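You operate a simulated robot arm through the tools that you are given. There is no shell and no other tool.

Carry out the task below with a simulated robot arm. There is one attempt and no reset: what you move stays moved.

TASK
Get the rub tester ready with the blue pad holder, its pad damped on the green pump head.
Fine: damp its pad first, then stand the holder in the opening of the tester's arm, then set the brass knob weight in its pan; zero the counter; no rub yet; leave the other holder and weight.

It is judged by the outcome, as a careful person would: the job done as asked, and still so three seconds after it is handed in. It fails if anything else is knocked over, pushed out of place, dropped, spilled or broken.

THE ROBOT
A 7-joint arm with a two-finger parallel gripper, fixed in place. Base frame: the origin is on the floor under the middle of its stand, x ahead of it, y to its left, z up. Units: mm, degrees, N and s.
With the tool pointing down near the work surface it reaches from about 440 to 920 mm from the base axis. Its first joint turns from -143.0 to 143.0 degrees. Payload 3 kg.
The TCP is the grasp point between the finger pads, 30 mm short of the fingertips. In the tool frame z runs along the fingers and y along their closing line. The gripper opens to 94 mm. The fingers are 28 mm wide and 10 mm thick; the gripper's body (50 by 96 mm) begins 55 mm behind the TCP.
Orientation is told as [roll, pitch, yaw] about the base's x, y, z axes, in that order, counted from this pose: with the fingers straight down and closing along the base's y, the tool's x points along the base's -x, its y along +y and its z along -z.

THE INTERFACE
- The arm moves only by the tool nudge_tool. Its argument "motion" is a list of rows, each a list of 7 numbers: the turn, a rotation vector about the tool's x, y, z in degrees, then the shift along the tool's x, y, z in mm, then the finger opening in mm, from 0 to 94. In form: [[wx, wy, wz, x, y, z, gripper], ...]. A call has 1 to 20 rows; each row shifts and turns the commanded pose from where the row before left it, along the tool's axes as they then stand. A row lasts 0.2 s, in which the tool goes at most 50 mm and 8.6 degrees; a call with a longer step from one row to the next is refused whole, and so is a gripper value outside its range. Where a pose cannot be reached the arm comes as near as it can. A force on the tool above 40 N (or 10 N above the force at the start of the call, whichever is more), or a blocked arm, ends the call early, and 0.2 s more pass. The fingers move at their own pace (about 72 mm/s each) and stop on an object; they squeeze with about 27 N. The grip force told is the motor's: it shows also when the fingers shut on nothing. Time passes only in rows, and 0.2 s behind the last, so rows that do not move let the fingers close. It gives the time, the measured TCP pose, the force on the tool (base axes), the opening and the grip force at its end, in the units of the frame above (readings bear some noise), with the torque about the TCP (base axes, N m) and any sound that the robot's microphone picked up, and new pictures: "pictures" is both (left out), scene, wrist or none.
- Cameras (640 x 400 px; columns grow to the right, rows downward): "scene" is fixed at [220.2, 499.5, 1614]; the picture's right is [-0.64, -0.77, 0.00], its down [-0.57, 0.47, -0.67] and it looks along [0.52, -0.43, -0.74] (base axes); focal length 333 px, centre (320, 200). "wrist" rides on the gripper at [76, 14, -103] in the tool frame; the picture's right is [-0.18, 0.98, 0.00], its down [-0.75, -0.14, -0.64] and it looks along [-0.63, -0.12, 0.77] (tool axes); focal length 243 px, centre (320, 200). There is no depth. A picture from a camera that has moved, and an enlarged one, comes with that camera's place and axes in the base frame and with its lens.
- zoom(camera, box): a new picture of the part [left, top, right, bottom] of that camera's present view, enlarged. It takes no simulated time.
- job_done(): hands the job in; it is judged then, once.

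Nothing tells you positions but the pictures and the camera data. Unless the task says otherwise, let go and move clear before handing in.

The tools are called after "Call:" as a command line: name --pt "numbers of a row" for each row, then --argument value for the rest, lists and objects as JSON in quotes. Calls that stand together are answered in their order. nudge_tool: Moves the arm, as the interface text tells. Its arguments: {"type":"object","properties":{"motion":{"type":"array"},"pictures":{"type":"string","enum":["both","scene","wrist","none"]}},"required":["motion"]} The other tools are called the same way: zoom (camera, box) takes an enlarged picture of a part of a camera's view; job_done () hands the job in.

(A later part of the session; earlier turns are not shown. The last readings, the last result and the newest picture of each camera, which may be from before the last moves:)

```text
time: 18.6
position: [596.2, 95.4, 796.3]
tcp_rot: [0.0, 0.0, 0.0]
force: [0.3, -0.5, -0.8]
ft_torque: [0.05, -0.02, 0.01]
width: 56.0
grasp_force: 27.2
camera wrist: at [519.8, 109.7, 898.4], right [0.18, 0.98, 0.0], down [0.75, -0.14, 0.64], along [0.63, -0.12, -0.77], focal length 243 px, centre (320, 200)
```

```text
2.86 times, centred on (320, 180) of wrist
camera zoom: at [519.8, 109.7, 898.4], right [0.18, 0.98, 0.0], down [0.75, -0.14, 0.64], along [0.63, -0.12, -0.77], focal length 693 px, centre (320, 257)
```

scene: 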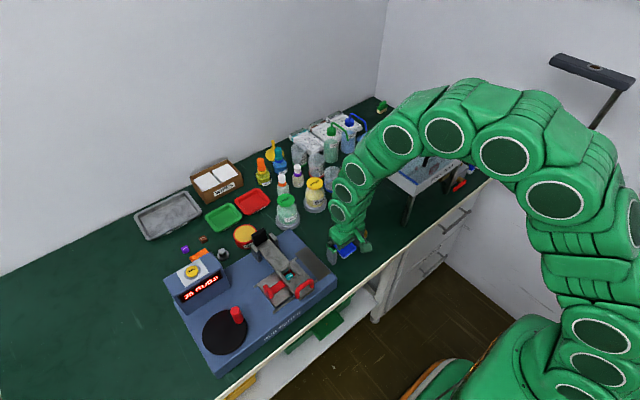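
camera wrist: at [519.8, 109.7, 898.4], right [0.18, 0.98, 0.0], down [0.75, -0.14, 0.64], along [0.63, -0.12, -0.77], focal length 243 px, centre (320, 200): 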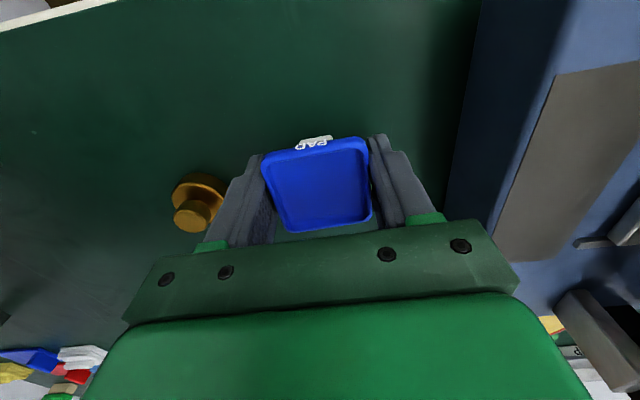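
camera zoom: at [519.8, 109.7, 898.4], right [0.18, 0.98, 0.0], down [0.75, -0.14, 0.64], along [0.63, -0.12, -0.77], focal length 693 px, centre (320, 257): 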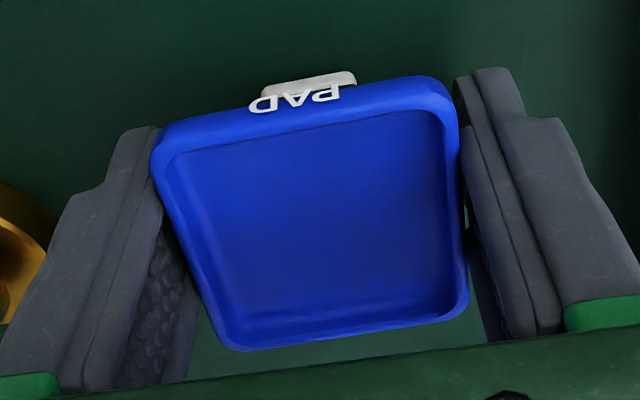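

The holder appears to be coming up with the fingers now. I'll continue lifting gently and verify.

Call:
nudge_tool --pt "0 0 0 0 0 -4 20" --pt "0 0 0 0 0 -6 20" --pt "0 0 0 0 0 -8 20" --pt "0 0 0 0 0 -10 20" --pt "0 0 0 0 0 0 20" --pictures "wrist"

Call:
zoom --camera "scene" --box '[315, 205, 375, 265]'

Call:
zoom --camera "wrist" --box '[240, 110, 400, 250]'

```text
time: 19.8
position: [596.9, 93.9, 824.9]
tcp_rot: [0.0, 0.0, 0.0]
force: [-0.7, 0.4, -0.9]
ft_torque: [-0.02, 0.03, 0.01]
width: 56.1
grasp_force: 27.0
camera wrist: at [519.9, 109.3, 926.6], right [0.18, 0.98, 0.0], down [0.75, -0.14, 0.64], along [0.63, -0.12, -0.77], focal length 243 px, centre (320, 200)
```

wrist: 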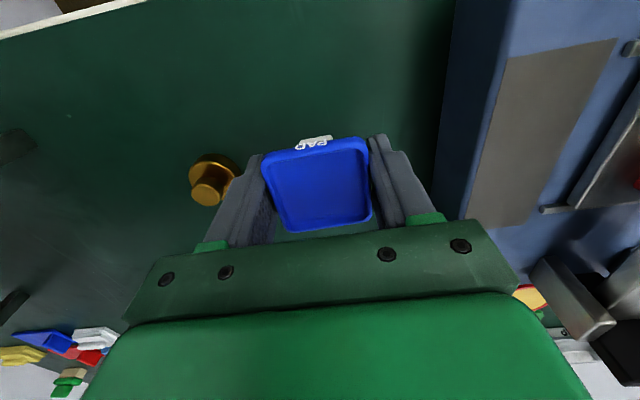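

```text
6.67 times, centred on (345, 235) of scene
camera zoom: at [220.2, 499.5, 1614.0], right [-0.64, -0.77, 0.0], down [-0.57, 0.47, -0.67], along [0.52, -0.43, -0.74], focal length 2220 px, centre (153, -33)
```

zoom: 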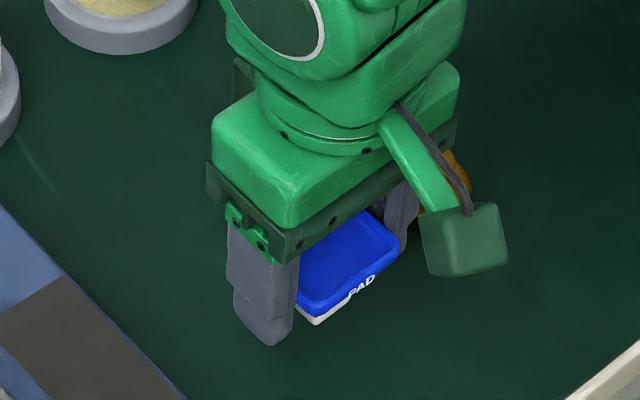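

```text
2.86 times, centred on (320, 180) of wrist
camera zoom: at [519.9, 109.3, 926.6], right [0.18, 0.98, 0.0], down [0.75, -0.14, 0.64], along [0.63, -0.12, -0.77], focal length 693 px, centre (320, 257)
```

zoom: 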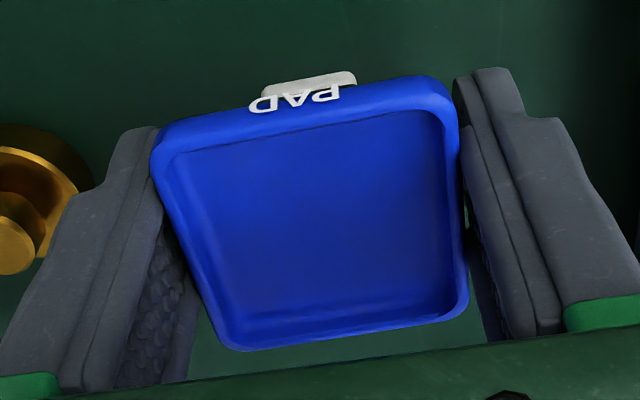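

The holder is held firmly and level. I'll raise it and move above the green pump head to measure it from there.

Call:
nudge_tool --pt "0 0 0 0 0 -30 20" --pt "0 0 0 0 0 -36 20" --pt "0 0 0 0 0 -36 20" --pt "0 0 0 0 0 -36 20" --pt "0 0 0 0 0 -36 20" --pt "0 0 0 -25 6 0 20" --pt "0 0 0 -35 8 0 20" --pt "0 0 0 -35 8 0 20" --pt "0 0 0 -35 8 0 20" --pt "0 0 0 -35 8 0 20" --pt "0 0 0 -35 8 0 20" --pt "0 0 0 -20 3.5 0 20" --pt "0 0 0 0 0 0 20" --pictures "both"

Call:
zoom --camera "wrist" --box '[240, 50, 400, 250]'

Call:
zoom --camera "scene" --box '[250, 140, 350, 240]'

```text
time: 22.6
position: [815.7, 144.0, 998.1]
tcp_rot: [0.1, 0.0, 0.0]
force: [0.0, -0.2, -1.9]
ft_torque: [0.0, 0.02, 0.0]
width: 56.2
grasp_force: 27.3
camera wrist: at [739.0, 158.9, 1100.5], right [0.19, 0.98, 0.0], down [0.75, -0.14, 0.64], along [0.63, -0.12, -0.77], focal length 243 px, centre (320, 200)
```

scene: 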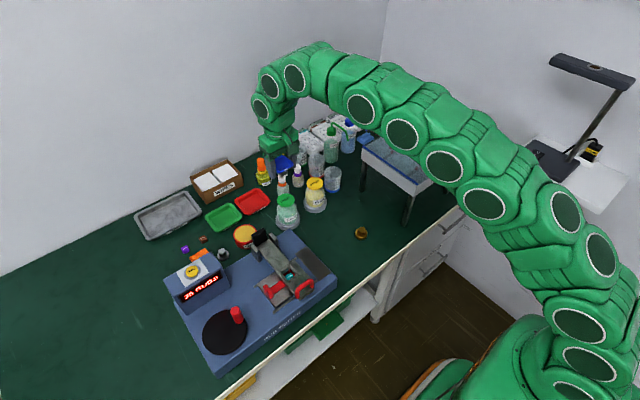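
wrist: 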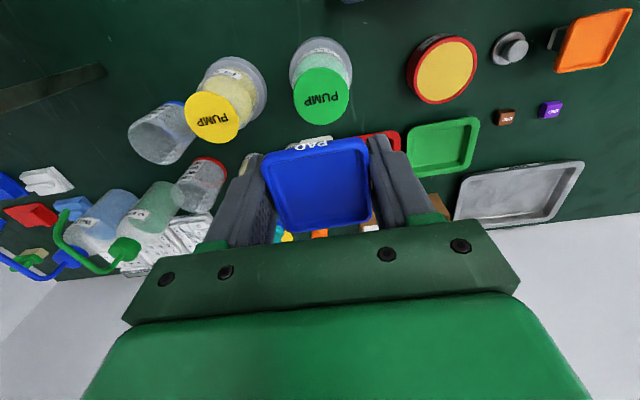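

```text
2.00 times, centred on (320, 150) of wrist
camera zoom: at [739.0, 158.9, 1100.5], right [0.19, 0.98, 0.0], down [0.75, -0.14, 0.64], along [0.63, -0.12, -0.77], focal length 485 px, centre (320, 300)
```

zoom: 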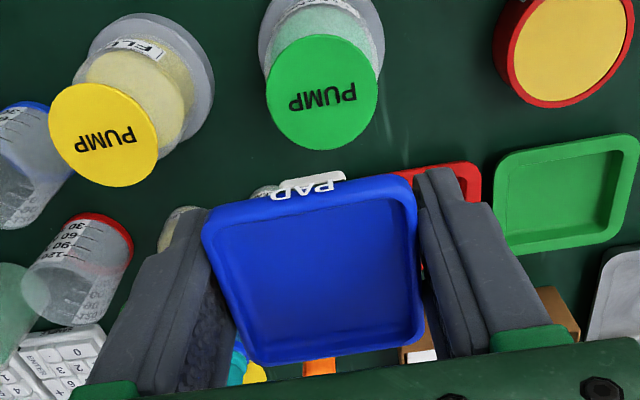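

```text
4.00 times, centred on (300, 190) of scene
camera zoom: at [220.2, 499.5, 1614.0], right [-0.64, -0.77, 0.0], down [-0.57, 0.47, -0.67], along [0.52, -0.43, -0.74], focal length 1332 px, centre (400, 240)
```

zoom: 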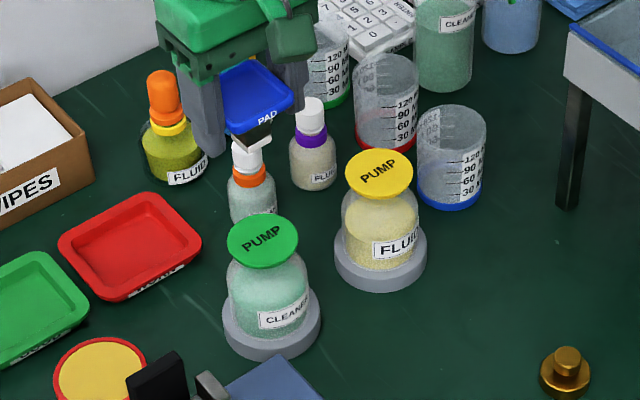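

The green pump head is at (812.5, 146, 853). I'll lower the pad to just above its centre, then press down in small steps.

Call:
nudge_tool --pt "0 0 0 1.5 0.6 30 20" --pt "0 0 0 1.5 0.6 30 20" --pt "0 0 0 0 0 25 20" --pt "0 0 0 0 0 13 20" --pt "0 0 0 0 0 0 20" --pictures "both"

Call:
zoom --camera "scene" --box '[250, 150, 340, 240]'

Call:
zoom --camera "wrist" --box '[240, 50, 400, 250]'

```text
time: 23.8
position: [813.4, 145.5, 900.8]
tcp_rot: [-0.1, 0.0, 0.0]
force: [-0.5, -0.1, -0.7]
ft_torque: [0.02, 0.02, 0.01]
width: 56.1
grasp_force: 27.5
camera wrist: at [737.1, 160.2, 1003.2], right [0.18, 0.98, 0.0], down [0.75, -0.14, 0.64], along [0.63, -0.12, -0.77], focal length 243 px, centre (320, 200)
```

scene: 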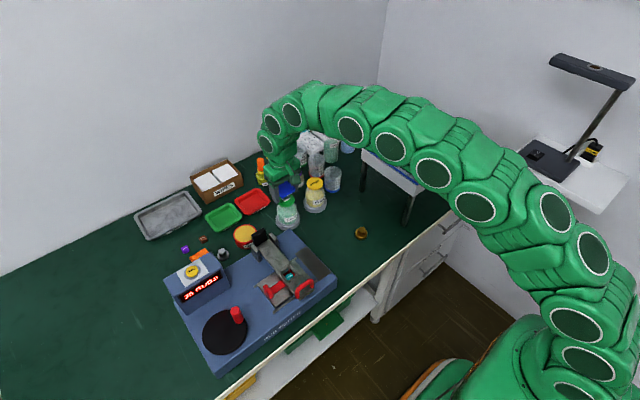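
wrist: 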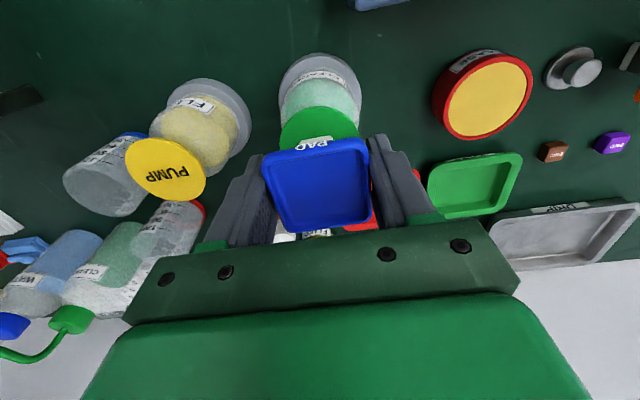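

```text
4.44 times, centred on (295, 195) of scene
camera zoom: at [220.2, 499.5, 1614.0], right [-0.64, -0.77, 0.0], down [-0.57, 0.47, -0.67], along [0.52, -0.43, -0.74], focal length 1480 px, centre (431, 222)
```

zoom: 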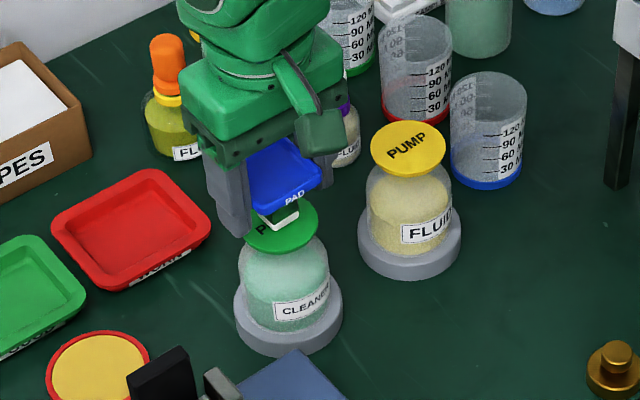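

```text
2.00 times, centred on (320, 150) of wrist
camera zoom: at [737.1, 160.2, 1003.2], right [0.18, 0.98, 0.0], down [0.75, -0.14, 0.64], along [0.63, -0.12, -0.77], focal length 485 px, centre (320, 300)
```

zoom: 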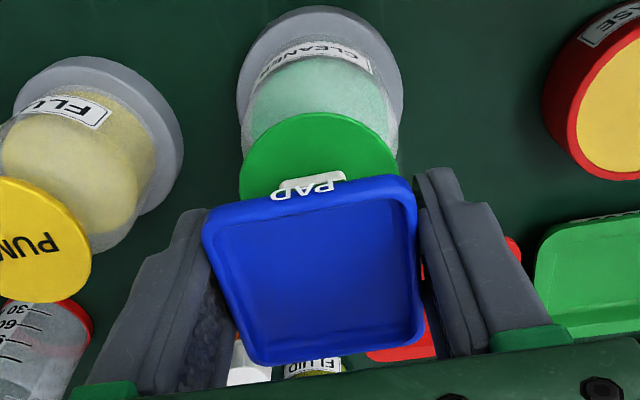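

Call:
nudge_tool --pt "0 0 0 0 0 2 20" --pt "0 0 0 0 0 2 20" --pt "0 0 0 0 0 2 20" --pt "0 0 0 0 0 0 20" --pictures "none"

Call:
zoom --camera "scene" --box '[260, 170, 320, 235]'

```text
time: 24.8
position: [814.4, 145.0, 895.5]
tcp_rot: [0.0, 0.0, 0.0]
force: [0.0, 1.2, 0.2]
ft_torque: [0.02, -0.05, 0.0]
width: 56.0
grasp_force: 26.6
```

```text
6.15 times, centred on (290, 202) of scene
camera zoom: at [220.2, 499.5, 1614.0], right [-0.64, -0.77, 0.0], down [-0.57, 0.47, -0.67], along [0.52, -0.43, -0.74], focal length 2050 px, centre (505, 185)
```

zoom: 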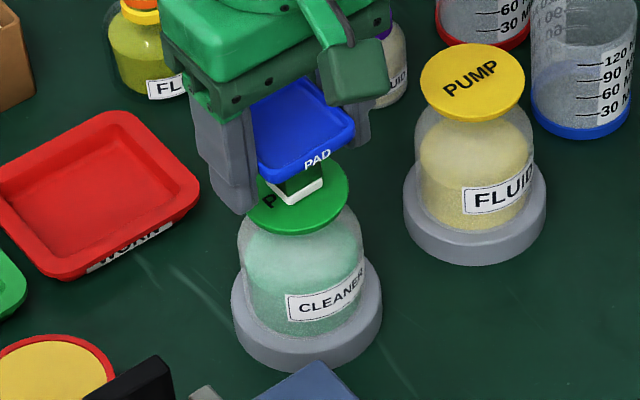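

Nearly touching; no force yet. I'll keep lowering in 1.5–2 mm steps until I feel contact.

Call:
nudge_tool --pt "0 0 0 0 0 1.5 20" --pt "0 0 0 0 0 1.5 20" --pt "0 0 0 0 0 0 20" --pictures "none"

Call:
zoom --camera "scene" --box '[260, 170, 320, 235]'

```text
time: 25.6
position: [813.8, 143.6, 893.2]
tcp_rot: [0.0, 0.0, 0.0]
force: [0.9, 0.3, 2.9]
ft_torque: [0.05, -0.05, -0.04]
width: 55.9
grasp_force: 26.9
```

```text
6.15 times, centred on (290, 202) of scene
camera zoom: at [220.2, 499.5, 1614.0], right [-0.64, -0.77, 0.0], down [-0.57, 0.47, -0.67], along [0.52, -0.43, -0.74], focal length 2050 px, centre (505, 185)
```

zoom: 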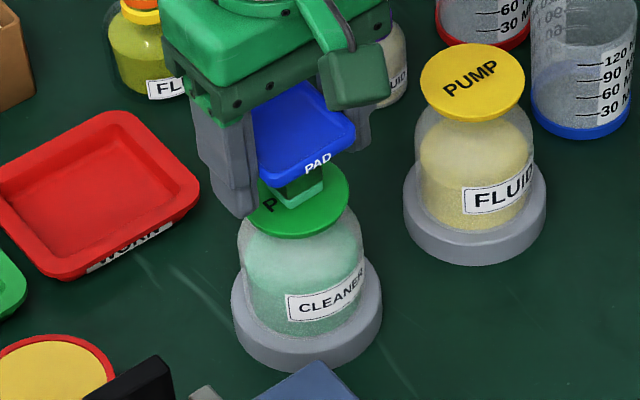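

Call:
zoom --camera "scene" --box '[278, 190, 302, 210]'

```text
16.00 times, centred on (290, 200) of scene
camera zoom: at [220.2, 499.5, 1614.0], right [-0.64, -0.77, 0.0], down [-0.57, 0.47, -0.67], along [0.52, -0.43, -0.74], focal length 5329 px, centre (800, 200)
```

zoom: 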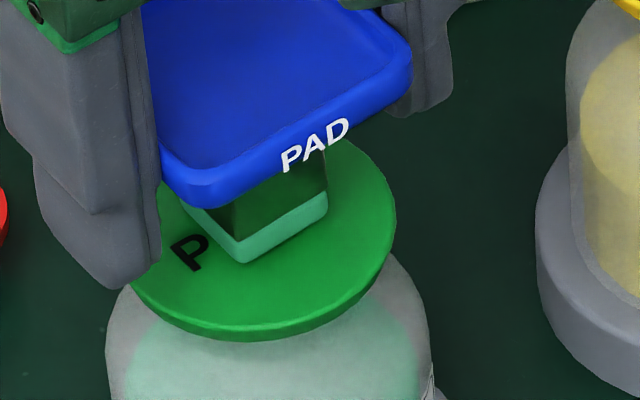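

The pad has turned teal — it's damped. I'll lift straight up off the pump and carry the holder high over to the tester's opening.

Call:
nudge_tool --pt "0 0 0 0 0 -3 20" --pt "0 0 0 0 0 -8 20" --pt "0 0 0 0 0 -20 20" --pt "0 0 0 0 0 -35 20" --pt "0 0 0 0 0 -40 20" --pt "0 0 0 20 13.5 0 20" --pt "0 0 0 32 21.5 0 20" --pt "0 0 0 32 21.5 0 20" --pt "0 0 0 32 21.5 0 20" --pt "0 0 0 32 21.5 0 20" --pt "0 0 0 32 21.5 0 20" --pt "0 0 0 29 20 0 20" --pt "0 0 0 0 0 0 20" --pictures "both"

Call:
zoom --camera "wrist" --box '[220, 50, 420, 250]'

Call:
zoom --camera "scene" --box '[240, 160, 340, 320]'

```text
time: 28.4
position: [603.7, 287.3, 997.8]
tcp_rot: [0.0, -0.1, -0.2]
force: [0.0, 0.4, -1.6]
ft_torque: [0.03, -0.02, 0.01]
width: 56.0
grasp_force: 27.1
camera wrist: at [526.7, 301.7, 1099.5], right [0.19, 0.98, 0.0], down [0.75, -0.14, 0.64], along [0.63, -0.12, -0.77], focal length 243 px, centre (320, 200)
```

scene: 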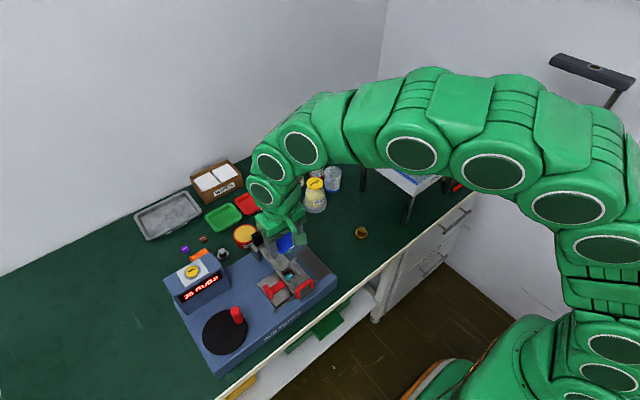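
wrist: 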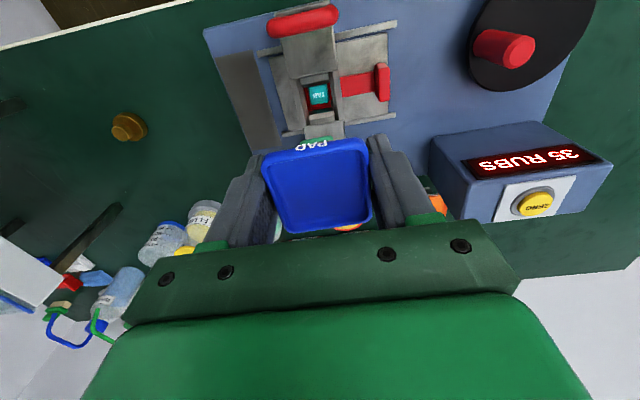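

```text
2.00 times, centred on (320, 150) of wrist
camera zoom: at [526.7, 301.7, 1099.5], right [0.19, 0.98, 0.0], down [0.75, -0.14, 0.64], along [0.63, -0.12, -0.77], focal length 485 px, centre (320, 300)
```

zoom: 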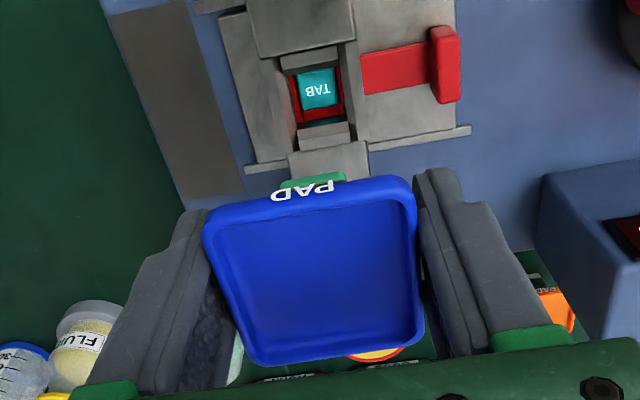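

```text
2.50 times, centred on (290, 240) of scene
camera zoom: at [220.2, 499.5, 1614.0], right [-0.64, -0.77, 0.0], down [-0.57, 0.47, -0.67], along [0.52, -0.43, -0.74], focal length 833 px, centre (395, 100)
```

zoom: 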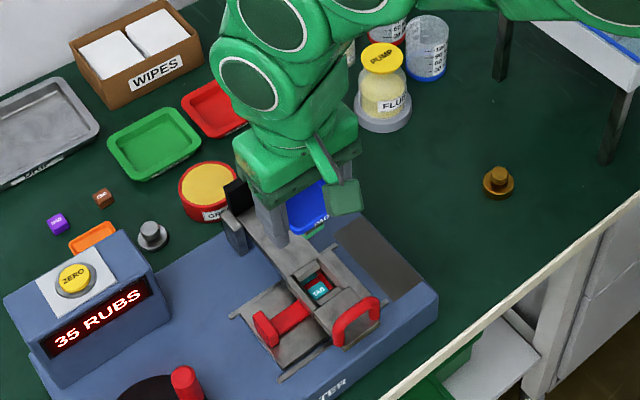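

Measured again from here, the opening is still at (604, 286) and the pad hangs over it to within ~1 mm. I'll lower to just above the collar and check before inserting.

Call:
nudge_tool --pt "0 0 0 0.2 -0.8 30 20" --pt "0 0 0 0 -0.7 30 20" --pt "0 0 0 0 0 25 20" --pt "0 0 0 0 0 8 20" --pt "0 0 0 0 0 0 20" --pictures "both"

Call:
zoom --camera "wrist" --box '[230, 60, 410, 240]'

Call:
zoom --camera "scene" --box '[255, 225, 335, 305]'

```text
time: 29.6
position: [604.5, 283.6, 903.8]
tcp_rot: [0.0, -0.1, 0.0]
force: [0.6, 0.1, -1.6]
ft_torque: [-0.02, 0.04, -0.05]
width: 56.1
grasp_force: 27.2
camera wrist: at [527.4, 299.6, 1006.4], right [0.18, 0.98, 0.0], down [0.75, -0.14, 0.64], along [0.63, -0.12, -0.77], focal length 243 px, centre (320, 200)
```

scene: 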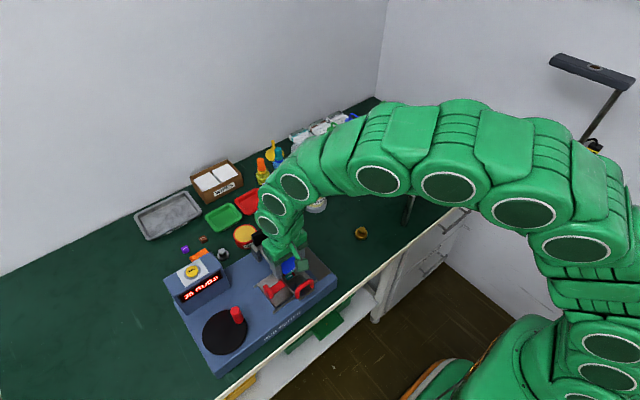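
wrist: 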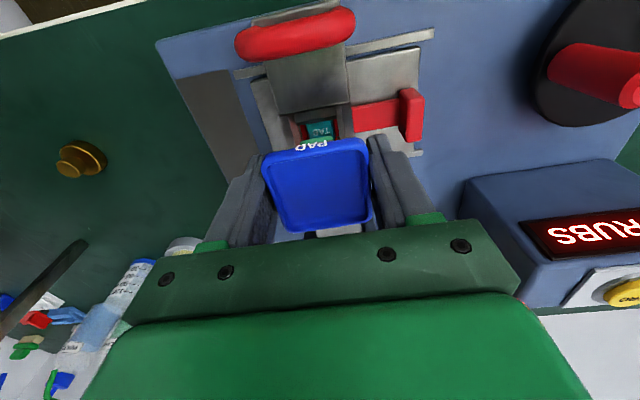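

```text
2.22 times, centred on (320, 150) of wrist
camera zoom: at [527.4, 299.6, 1006.4], right [0.18, 0.98, 0.0], down [0.75, -0.14, 0.64], along [0.63, -0.12, -0.77], focal length 539 px, centre (320, 311)
```

zoom: 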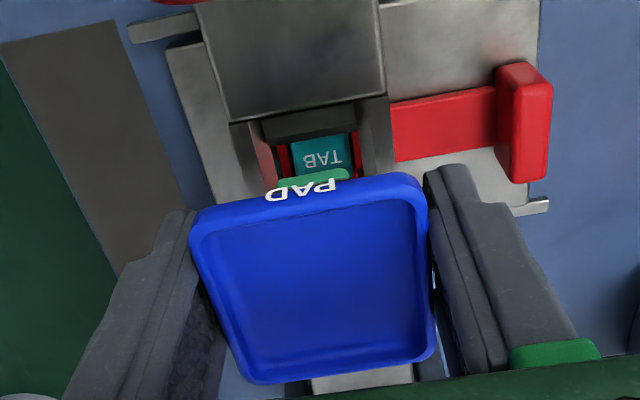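

```text
5.00 times, centred on (295, 265) of scene
camera zoom: at [220.2, 499.5, 1614.0], right [-0.64, -0.77, 0.0], down [-0.57, 0.47, -0.67], along [0.52, -0.43, -0.74], focal length 1665 px, centre (445, -125)
```

zoom: 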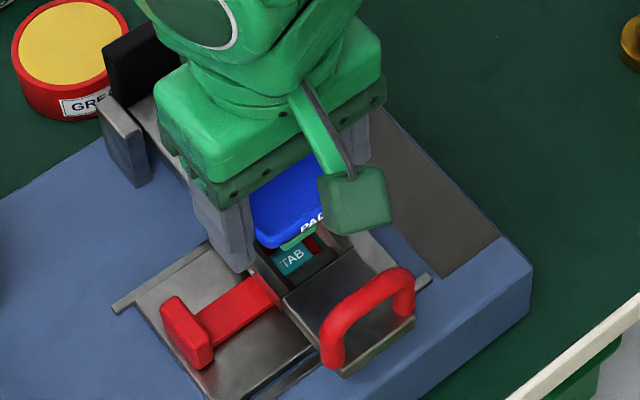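

Aligned to about 1 mm; I'll shift +1 mm in y and lower the stem into the opening in small steps, watching the force.

Call:
nudge_tool --pt "0 0 0 0 1.2 0 20" --pt "0 0 0 0 0 4 20" --pt "0 0 0 0 0 4 20" --pt "0 0 0 0 0 4 20" --pt "0 0 0 0 0 0 20" --pictures "wrist"

Call:
zoom --camera "wrist" --box '[230, 60, 410, 240]'

Call:
zoom --camera "scene" --box '[265, 245, 325, 305]'

```text
time: 30.8
position: [605.6, 285.3, 892.7]
tcp_rot: [0.1, 0.0, 0.1]
force: [0.1, -0.5, -1.7]
ft_torque: [-0.01, 0.02, 0.06]
width: 56.1
grasp_force: 27.1
camera wrist: at [527.9, 300.7, 994.6], right [0.18, 0.98, 0.0], down [0.75, -0.14, 0.64], along [0.63, -0.12, -0.77], focal length 243 px, centre (320, 200)
```

wrist: 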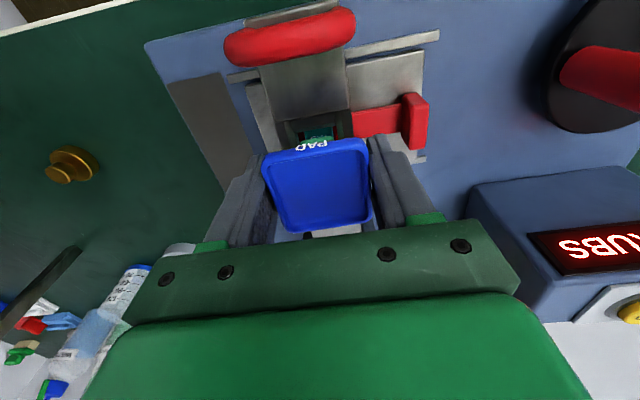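

```text
2.22 times, centred on (320, 150) of wrist
camera zoom: at [527.9, 300.7, 994.6], right [0.18, 0.98, 0.0], down [0.75, -0.14, 0.64], along [0.63, -0.12, -0.77], focal length 539 px, centre (320, 311)
```

zoom: 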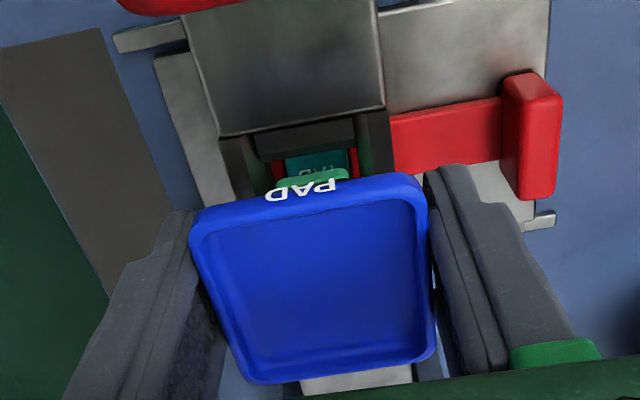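

```text
6.67 times, centred on (295, 275) of scene
camera zoom: at [220.2, 499.5, 1614.0], right [-0.64, -0.77, 0.0], down [-0.57, 0.47, -0.67], along [0.52, -0.43, -0.74], focal length 2220 px, centre (487, -300)
```

zoom: 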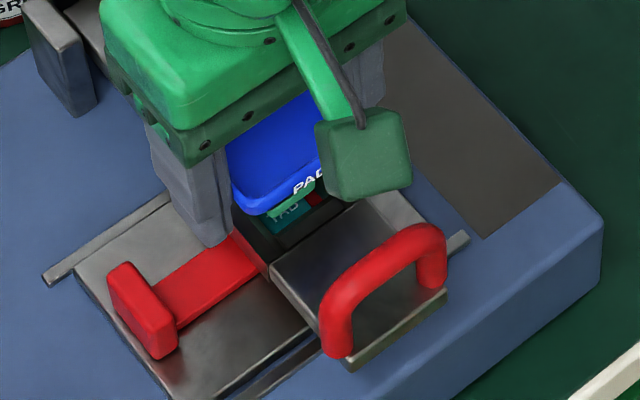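

Call:
nudge_tool --pt "0 0 0 0 0 3 20" --pt "0 0 0 0 0 3 20" --pt "0 0 0 0 0 3 20" --pt "0 0 0 0 0 0 20" --pictures "none"

```text
time: 31.8
position: [604.7, 286.4, 884.2]
tcp_rot: [0.0, 0.1, 0.1]
force: [-0.4, -0.2, -0.4]
ft_torque: [-0.02, 0.0, -0.02]
width: 56.0
grasp_force: 27.2
```

Call:
nudge_tool --pt "0 0 0 0 0 2 20" --pt "0 0 0 0 0 2 20" --pt "0 0 0 0 0 2 20" --pt "0 0 0 0 0 0 20" --pictures "wrist"

Call:
zoom --camera "wrist" --box '[230, 60, 410, 240]'

Call:
zoom --camera "scene" --box '[265, 245, 325, 305]'

```text
time: 32.8
position: [605.5, 286.7, 877.1]
tcp_rot: [0.1, 0.0, 0.0]
force: [-0.1, 0.3, -1.7]
ft_torque: [-0.02, -0.01, 0.01]
width: 56.4
grasp_force: 27.0
camera wrist: at [527.9, 301.0, 979.5], right [0.18, 0.98, 0.0], down [0.75, -0.14, 0.64], along [0.63, -0.12, -0.77], focal length 243 px, centre (320, 200)
```

wrist: 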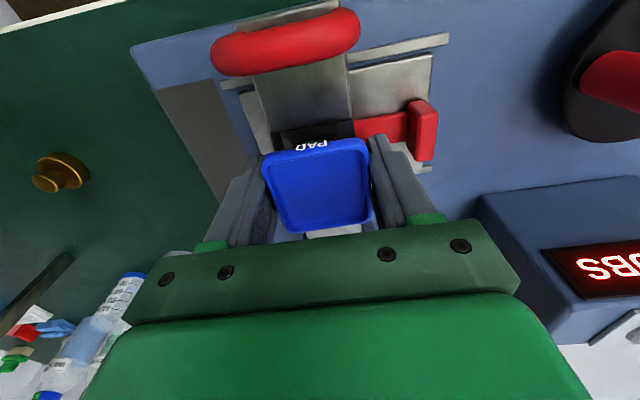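

```text
2.22 times, centred on (320, 150) of wrist
camera zoom: at [527.9, 301.0, 979.5], right [0.18, 0.98, 0.0], down [0.75, -0.14, 0.64], along [0.63, -0.12, -0.77], focal length 539 px, centre (320, 311)
```

zoom: 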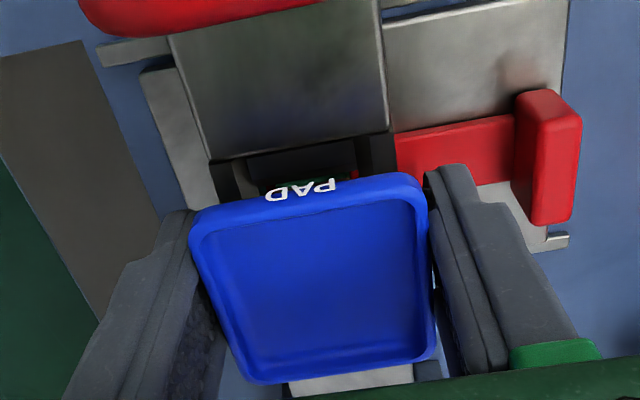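

```text
6.67 times, centred on (295, 275) of scene
camera zoom: at [220.2, 499.5, 1614.0], right [-0.64, -0.77, 0.0], down [-0.57, 0.47, -0.67], along [0.52, -0.43, -0.74], focal length 2220 px, centre (487, -300)
```

zoom: 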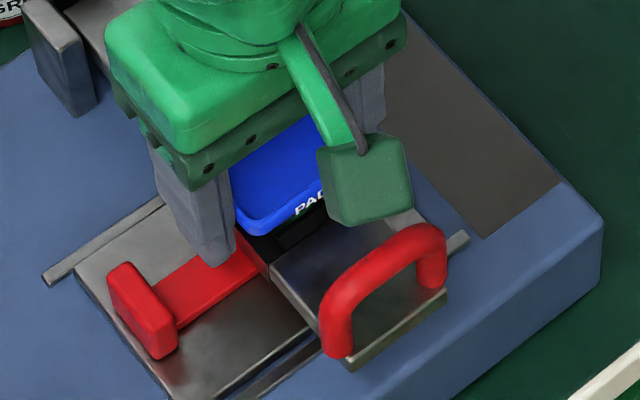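

The pad is in the opening without contact force. I'll lower in 1 mm steps until it rests on the cap.

Call:
nudge_tool --pt "0 0 0 0 0 1 20" --pt "0 0 0 0 0 1 20" --pt "0 0 0 0 0 0 20" --pictures "none"

```text
time: 33.6
position: [604.8, 285.6, 877.1]
tcp_rot: [0.0, -0.1, 0.0]
force: [-4.7, -0.8, 21.6]
ft_torque: [0.0, 0.12, -0.08]
width: 56.0
grasp_force: 26.7
```

Firm contact at TCP z ≈ 877. I'll ease up 1 mm and look whether the pad is resting on the cap or on an edge.

Call:
nudge_tool --pt "0 0 0 0 0 -1.5 20" --pt "0 0 0 0 0 0 20" --pictures "wrist"

Call:
zoom --camera "scene" --box '[275, 260, 315, 295]'

Call:
zoom --camera "wrist" --box '[270, 110, 400, 240]'

```text
time: 34.2
position: [604.6, 286.2, 876.9]
tcp_rot: [0.0, 0.0, -0.2]
force: [1.1, 1.5, 2.1]
ft_torque: [0.04, -0.01, 0.03]
width: 56.4
grasp_force: 26.6
camera wrist: at [528.0, 301.0, 978.7], right [0.18, 0.98, 0.0], down [0.75, -0.14, 0.64], along [0.63, -0.12, -0.77], focal length 243 px, centre (320, 200)
```

wrist: 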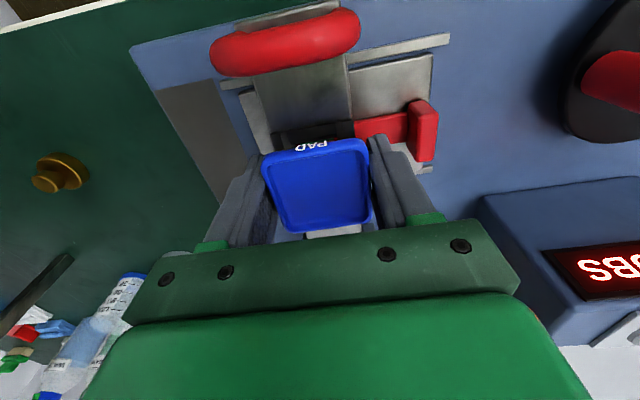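

```text
11.43 times, centred on (295, 278) of scene
camera zoom: at [220.2, 499.5, 1614.0], right [-0.64, -0.77, 0.0], down [-0.57, 0.47, -0.67], along [0.52, -0.43, -0.74], focal length 3806 px, centre (606, -686)
```

zoom: 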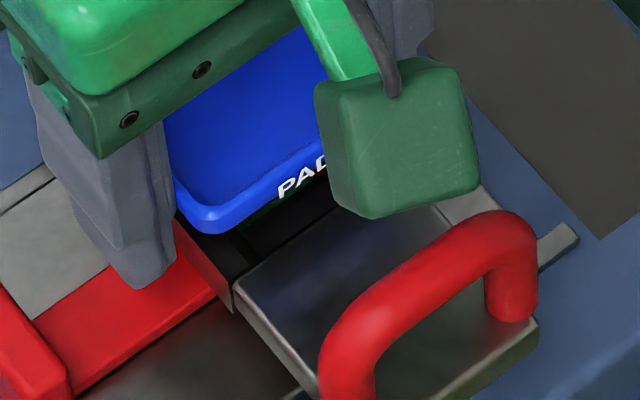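

```text
3.08 times, centred on (335, 175) of wrist
camera zoom: at [528.0, 301.0, 978.7], right [0.18, 0.98, 0.0], down [0.75, -0.14, 0.64], along [0.63, -0.12, -0.77], focal length 746 px, centre (274, 277)
```

zoom: 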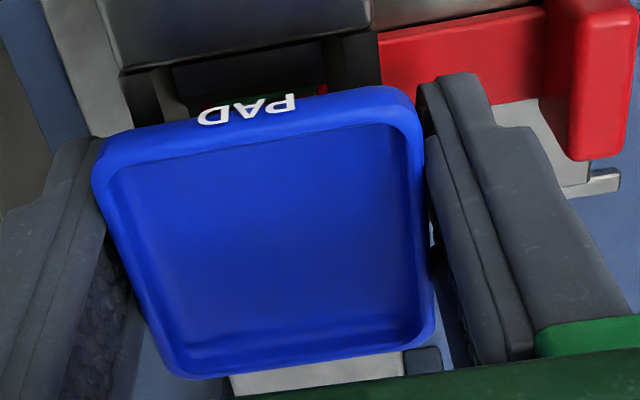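

The torque shows the contact is at the pad's centre (on the cap), with the stem well inside the opening. I'll release gently and check it stands by itself.

Call:
nudge_tool --pt "0 0 0 0 0 0 58" --pt "0 0 0 0 0 0 64" --pt "0 0 0 0 0 0 72" --pt "0 0 0 0 0 0 76" --pt "0 0 0 0 0 0 76" --pictures "wrist"

Call:
zoom --camera "wrist" --box '[220, 100, 440, 250]'

Call:
zoom --camera "scene" --box '[275, 260, 315, 295]'

```text
time: 35.4
position: [604.9, 286.9, 876.5]
tcp_rot: [0.1, 0.0, -0.1]
force: [-0.7, 0.0, -0.4]
ft_torque: [-0.02, 0.02, -0.01]
width: 76.1
grasp_force: 0.1
camera wrist: at [528.1, 301.1, 979.0], right [0.18, 0.98, 0.0], down [0.75, -0.14, 0.64], along [0.63, -0.12, -0.77], focal length 243 px, centre (320, 200)
```

wrist: 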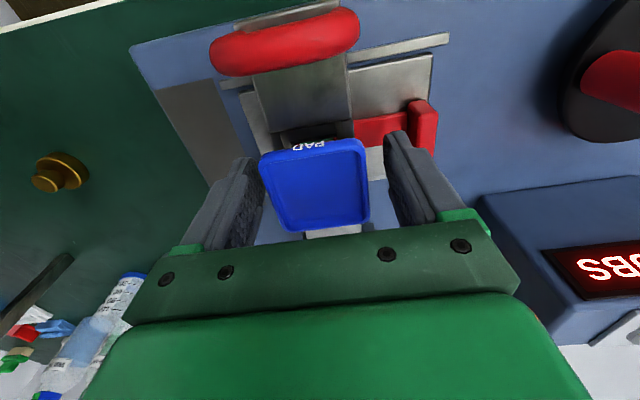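

```text
2.67 times, centred on (330, 175) of wrist
camera zoom: at [528.1, 301.1, 979.0], right [0.18, 0.98, 0.0], down [0.75, -0.14, 0.64], along [0.63, -0.12, -0.77], focal length 647 px, centre (293, 267)
```

zoom: 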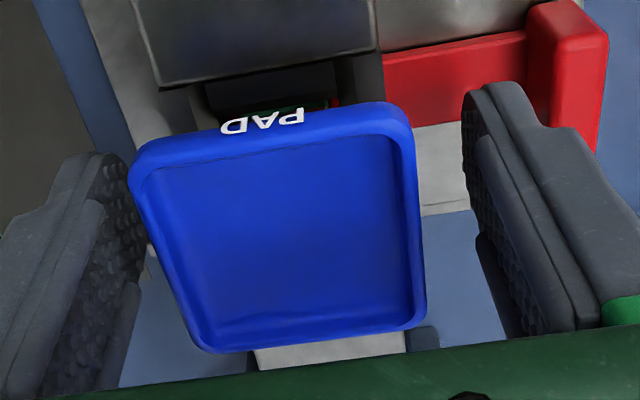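

```text
11.43 times, centred on (295, 278) of scene
camera zoom: at [220.2, 499.5, 1614.0], right [-0.64, -0.77, 0.0], down [-0.57, 0.47, -0.67], along [0.52, -0.43, -0.74], focal length 3806 px, centre (606, -686)
```

zoom: 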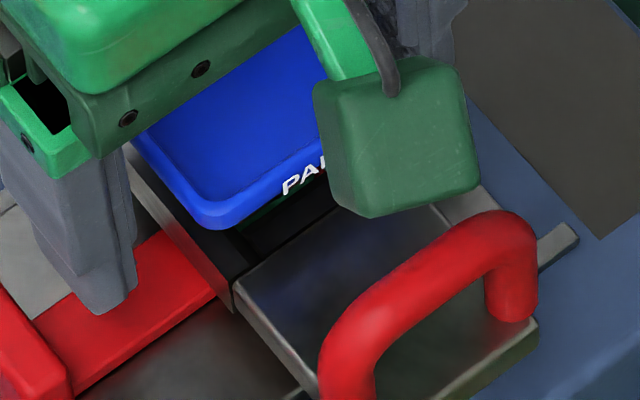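

Call:
nudge_tool --pt "0 0 0 0 0 -10 80" --pt "0 0 0 0 0 -20 80" --pt "0 0 0 0 0 -30 80" --pt "0 0 0 0 0 -40 80" --pt "0 0 0 0 0 -30 80" --pt "0 0 0 0 0 0 80" --pictures "both"

Call:
zoom --camera "wrist" --box '[240, 20, 420, 150]'

Call:
zoom --camera "scene" --box '[255, 245, 335, 310]'

```text
time: 36.8
position: [605.8, 285.2, 1006.8]
tcp_rot: [0.0, 0.0, 0.0]
force: [-0.2, -0.5, 0.9]
ft_torque: [0.01, 0.0, 0.03]
width: 80.0
grasp_force: 0.0
camera wrist: at [528.9, 300.8, 1109.0], right [0.18, 0.98, 0.0], down [0.75, -0.14, 0.64], along [0.63, -0.12, -0.77], focal length 243 px, centre (320, 200)
```

scene: 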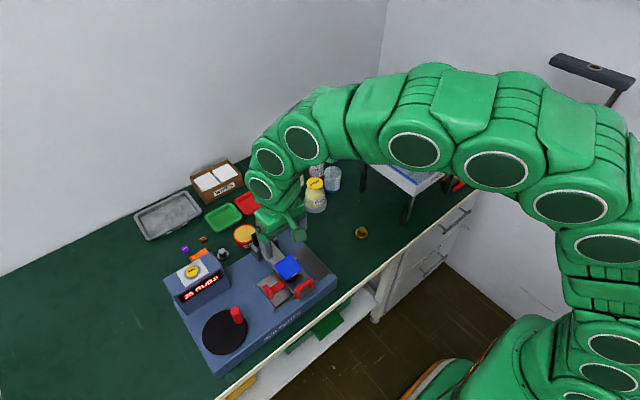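
wrist: 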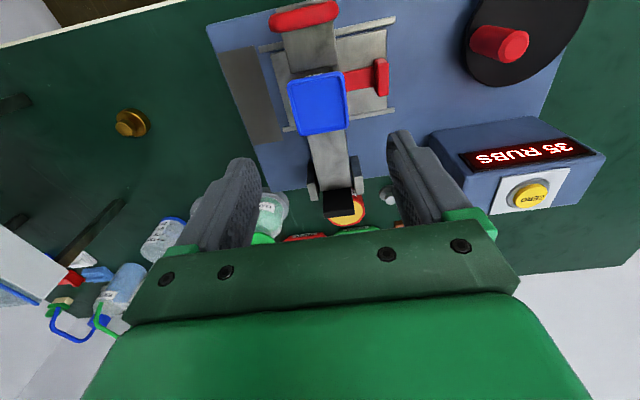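

```text
3.08 times, centred on (330, 85) of wrist
camera zoom: at [528.9, 300.8, 1109.0], right [0.18, 0.98, 0.0], down [0.75, -0.14, 0.64], along [0.63, -0.12, -0.77], focal length 746 px, centre (289, 554)
```

zoom: 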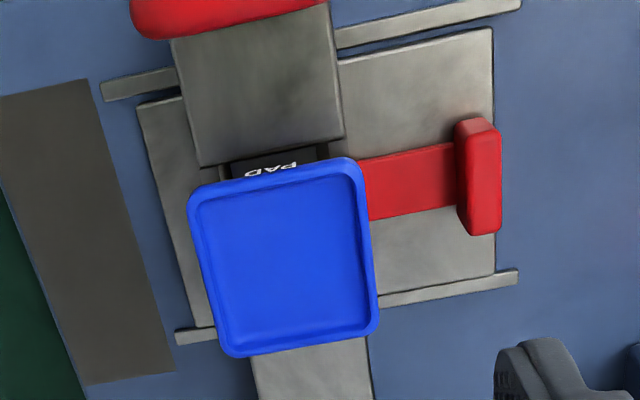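

```text
6.15 times, centred on (295, 278) of scene
camera zoom: at [220.2, 499.5, 1614.0], right [-0.64, -0.77, 0.0], down [-0.57, 0.47, -0.67], along [0.52, -0.43, -0.74], focal length 2050 px, centre (474, -277)
```

zoom: 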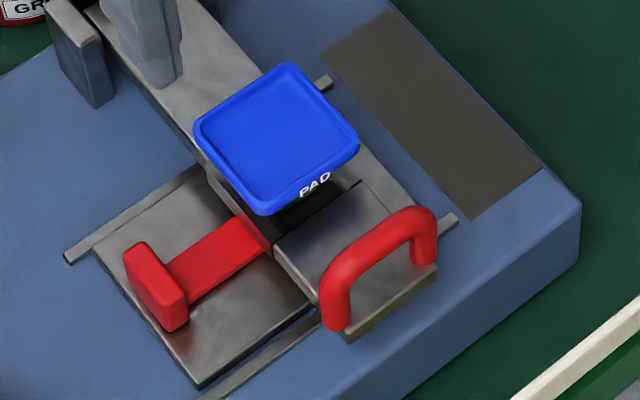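

The blue holder now stands level in the opening above the cap. Before fetching the brass weight I want to study the finger-tip shape, since a tip-only grip slipped earlier.

Call:
zoom --camera "wrist" --box '[370, 120, 470, 230]'

Call:
zoom --camera "wrist" --box '[180, 145, 290, 255]'

Call:
zoom --camera "scene" --box '[250, 190, 320, 265]'

Call:
zoom --camera "scene" --box '[345, 220, 377, 245]'

```text
3.64 times, centred on (420, 175) of wrist
camera zoom: at [528.9, 300.8, 1109.0], right [0.18, 0.98, 0.0], down [0.75, -0.14, 0.64], along [0.63, -0.12, -0.77], focal length 882 px, centre (-44, 291)
```

zoom: 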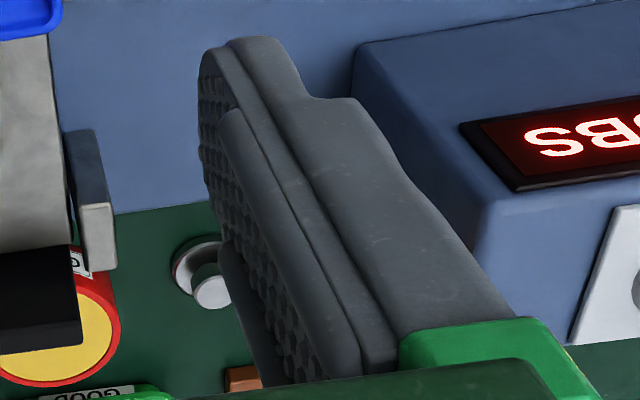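

```text
3.64 times, centred on (235, 200) of wrist
camera zoom: at [528.9, 300.8, 1109.0], right [0.18, 0.98, 0.0], down [0.75, -0.14, 0.64], along [0.63, -0.12, -0.77], focal length 882 px, centre (629, 200)
```

zoom: 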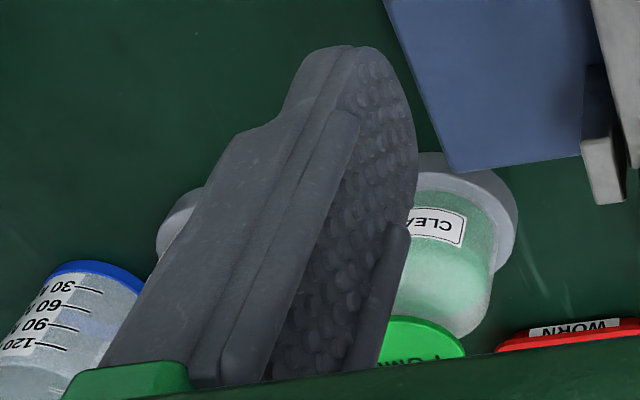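

```text
5.33 times, centred on (285, 228) of scene
camera zoom: at [220.2, 499.5, 1614.0], right [-0.64, -0.77, 0.0], down [-0.57, 0.47, -0.67], along [0.52, -0.43, -0.74], focal length 1776 px, centre (507, 53)
```

zoom: 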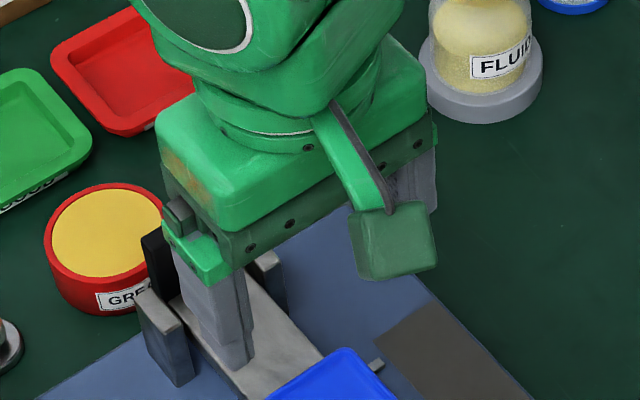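

```text
16.00 times, centred on (361, 232) of scene
camera zoom: at [220.2, 499.5, 1614.0], right [-0.64, -0.77, 0.0], down [-0.57, 0.47, -0.67], along [0.52, -0.43, -0.74], focal length 5329 px, centre (-336, -320)
```

zoom: 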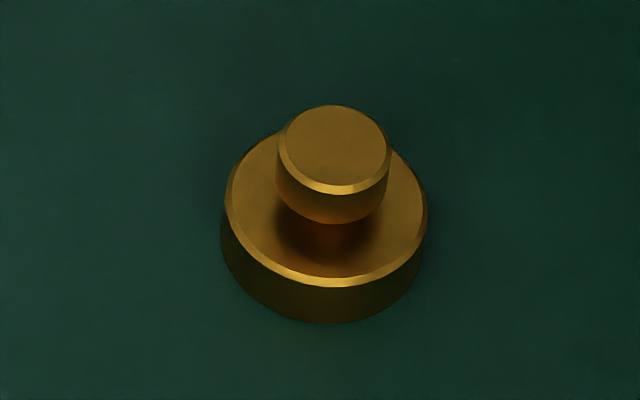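

The fingers have side ridges starting ~25 mm above the tips. The brass weight is a wide base with a mushroom knob; I'll go over it for a close, accurate look.

Call:
nudge_tool --pt "0 0 0 0 -40 0 80" --pt "0 0 0 0 -47 0 80" --pt "0 0 0 0 -47 0 80" --pt "0 0 0 0 -47 0 80" --pt "0 0 0 0 -47 0 80" --pt "0 0 0 0 -40 20 80" --pt "0 0 0 -5 -15 40 70" --pt "0 0 0 -5 0 40 70" --pt "0 0 0 0 0 0 70" --pictures "both"

Call:
zoom --camera "wrist" --box '[270, 70, 390, 190]'

Call:
zoom --camera "scene" --box '[255, 245, 335, 310]'

```text
time: 38.8
position: [614.8, 2.1, 907.2]
tcp_rot: [-0.1, 0.1, 0.0]
force: [0.0, 0.3, 0.4]
ft_torque: [-0.01, 0.01, -0.04]
width: 70.0
grasp_force: 0.0
camera wrist: at [537.3, 17.3, 1008.0], right [0.18, 0.98, 0.0], down [0.75, -0.14, 0.64], along [0.63, -0.12, -0.77], focal length 243 px, centre (320, 200)
```

scene: 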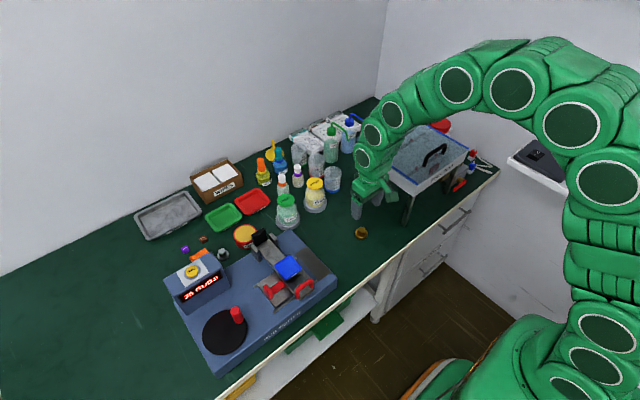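
wrist: 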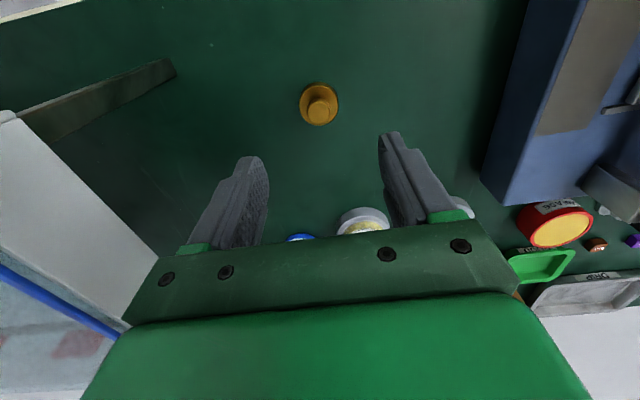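

```text
3.33 times, centred on (330, 130) of wrist
camera zoom: at [537.3, 17.3, 1008.0], right [0.18, 0.98, 0.0], down [0.75, -0.14, 0.64], along [0.63, -0.12, -0.77], focal length 809 px, centre (287, 433)
```

zoom: 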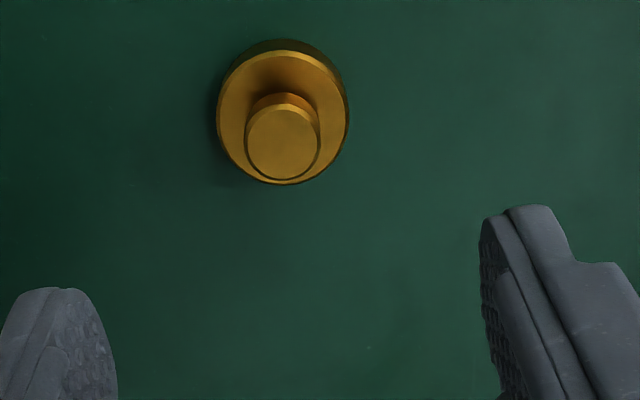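

```text
6.15 times, centred on (295, 278) of scene
camera zoom: at [220.2, 499.5, 1614.0], right [-0.64, -0.77, 0.0], down [-0.57, 0.47, -0.67], along [0.52, -0.43, -0.74], focal length 2050 px, centre (474, -277)
```

zoom: 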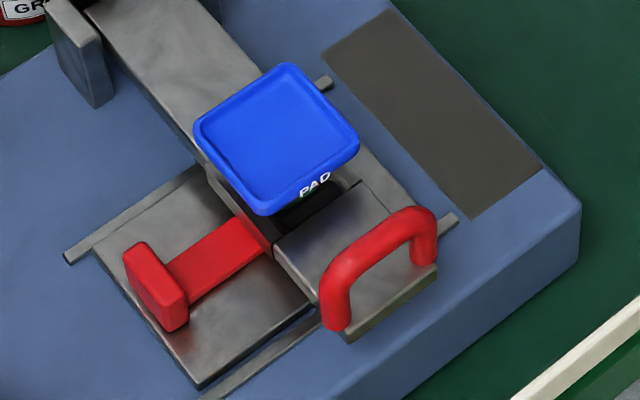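

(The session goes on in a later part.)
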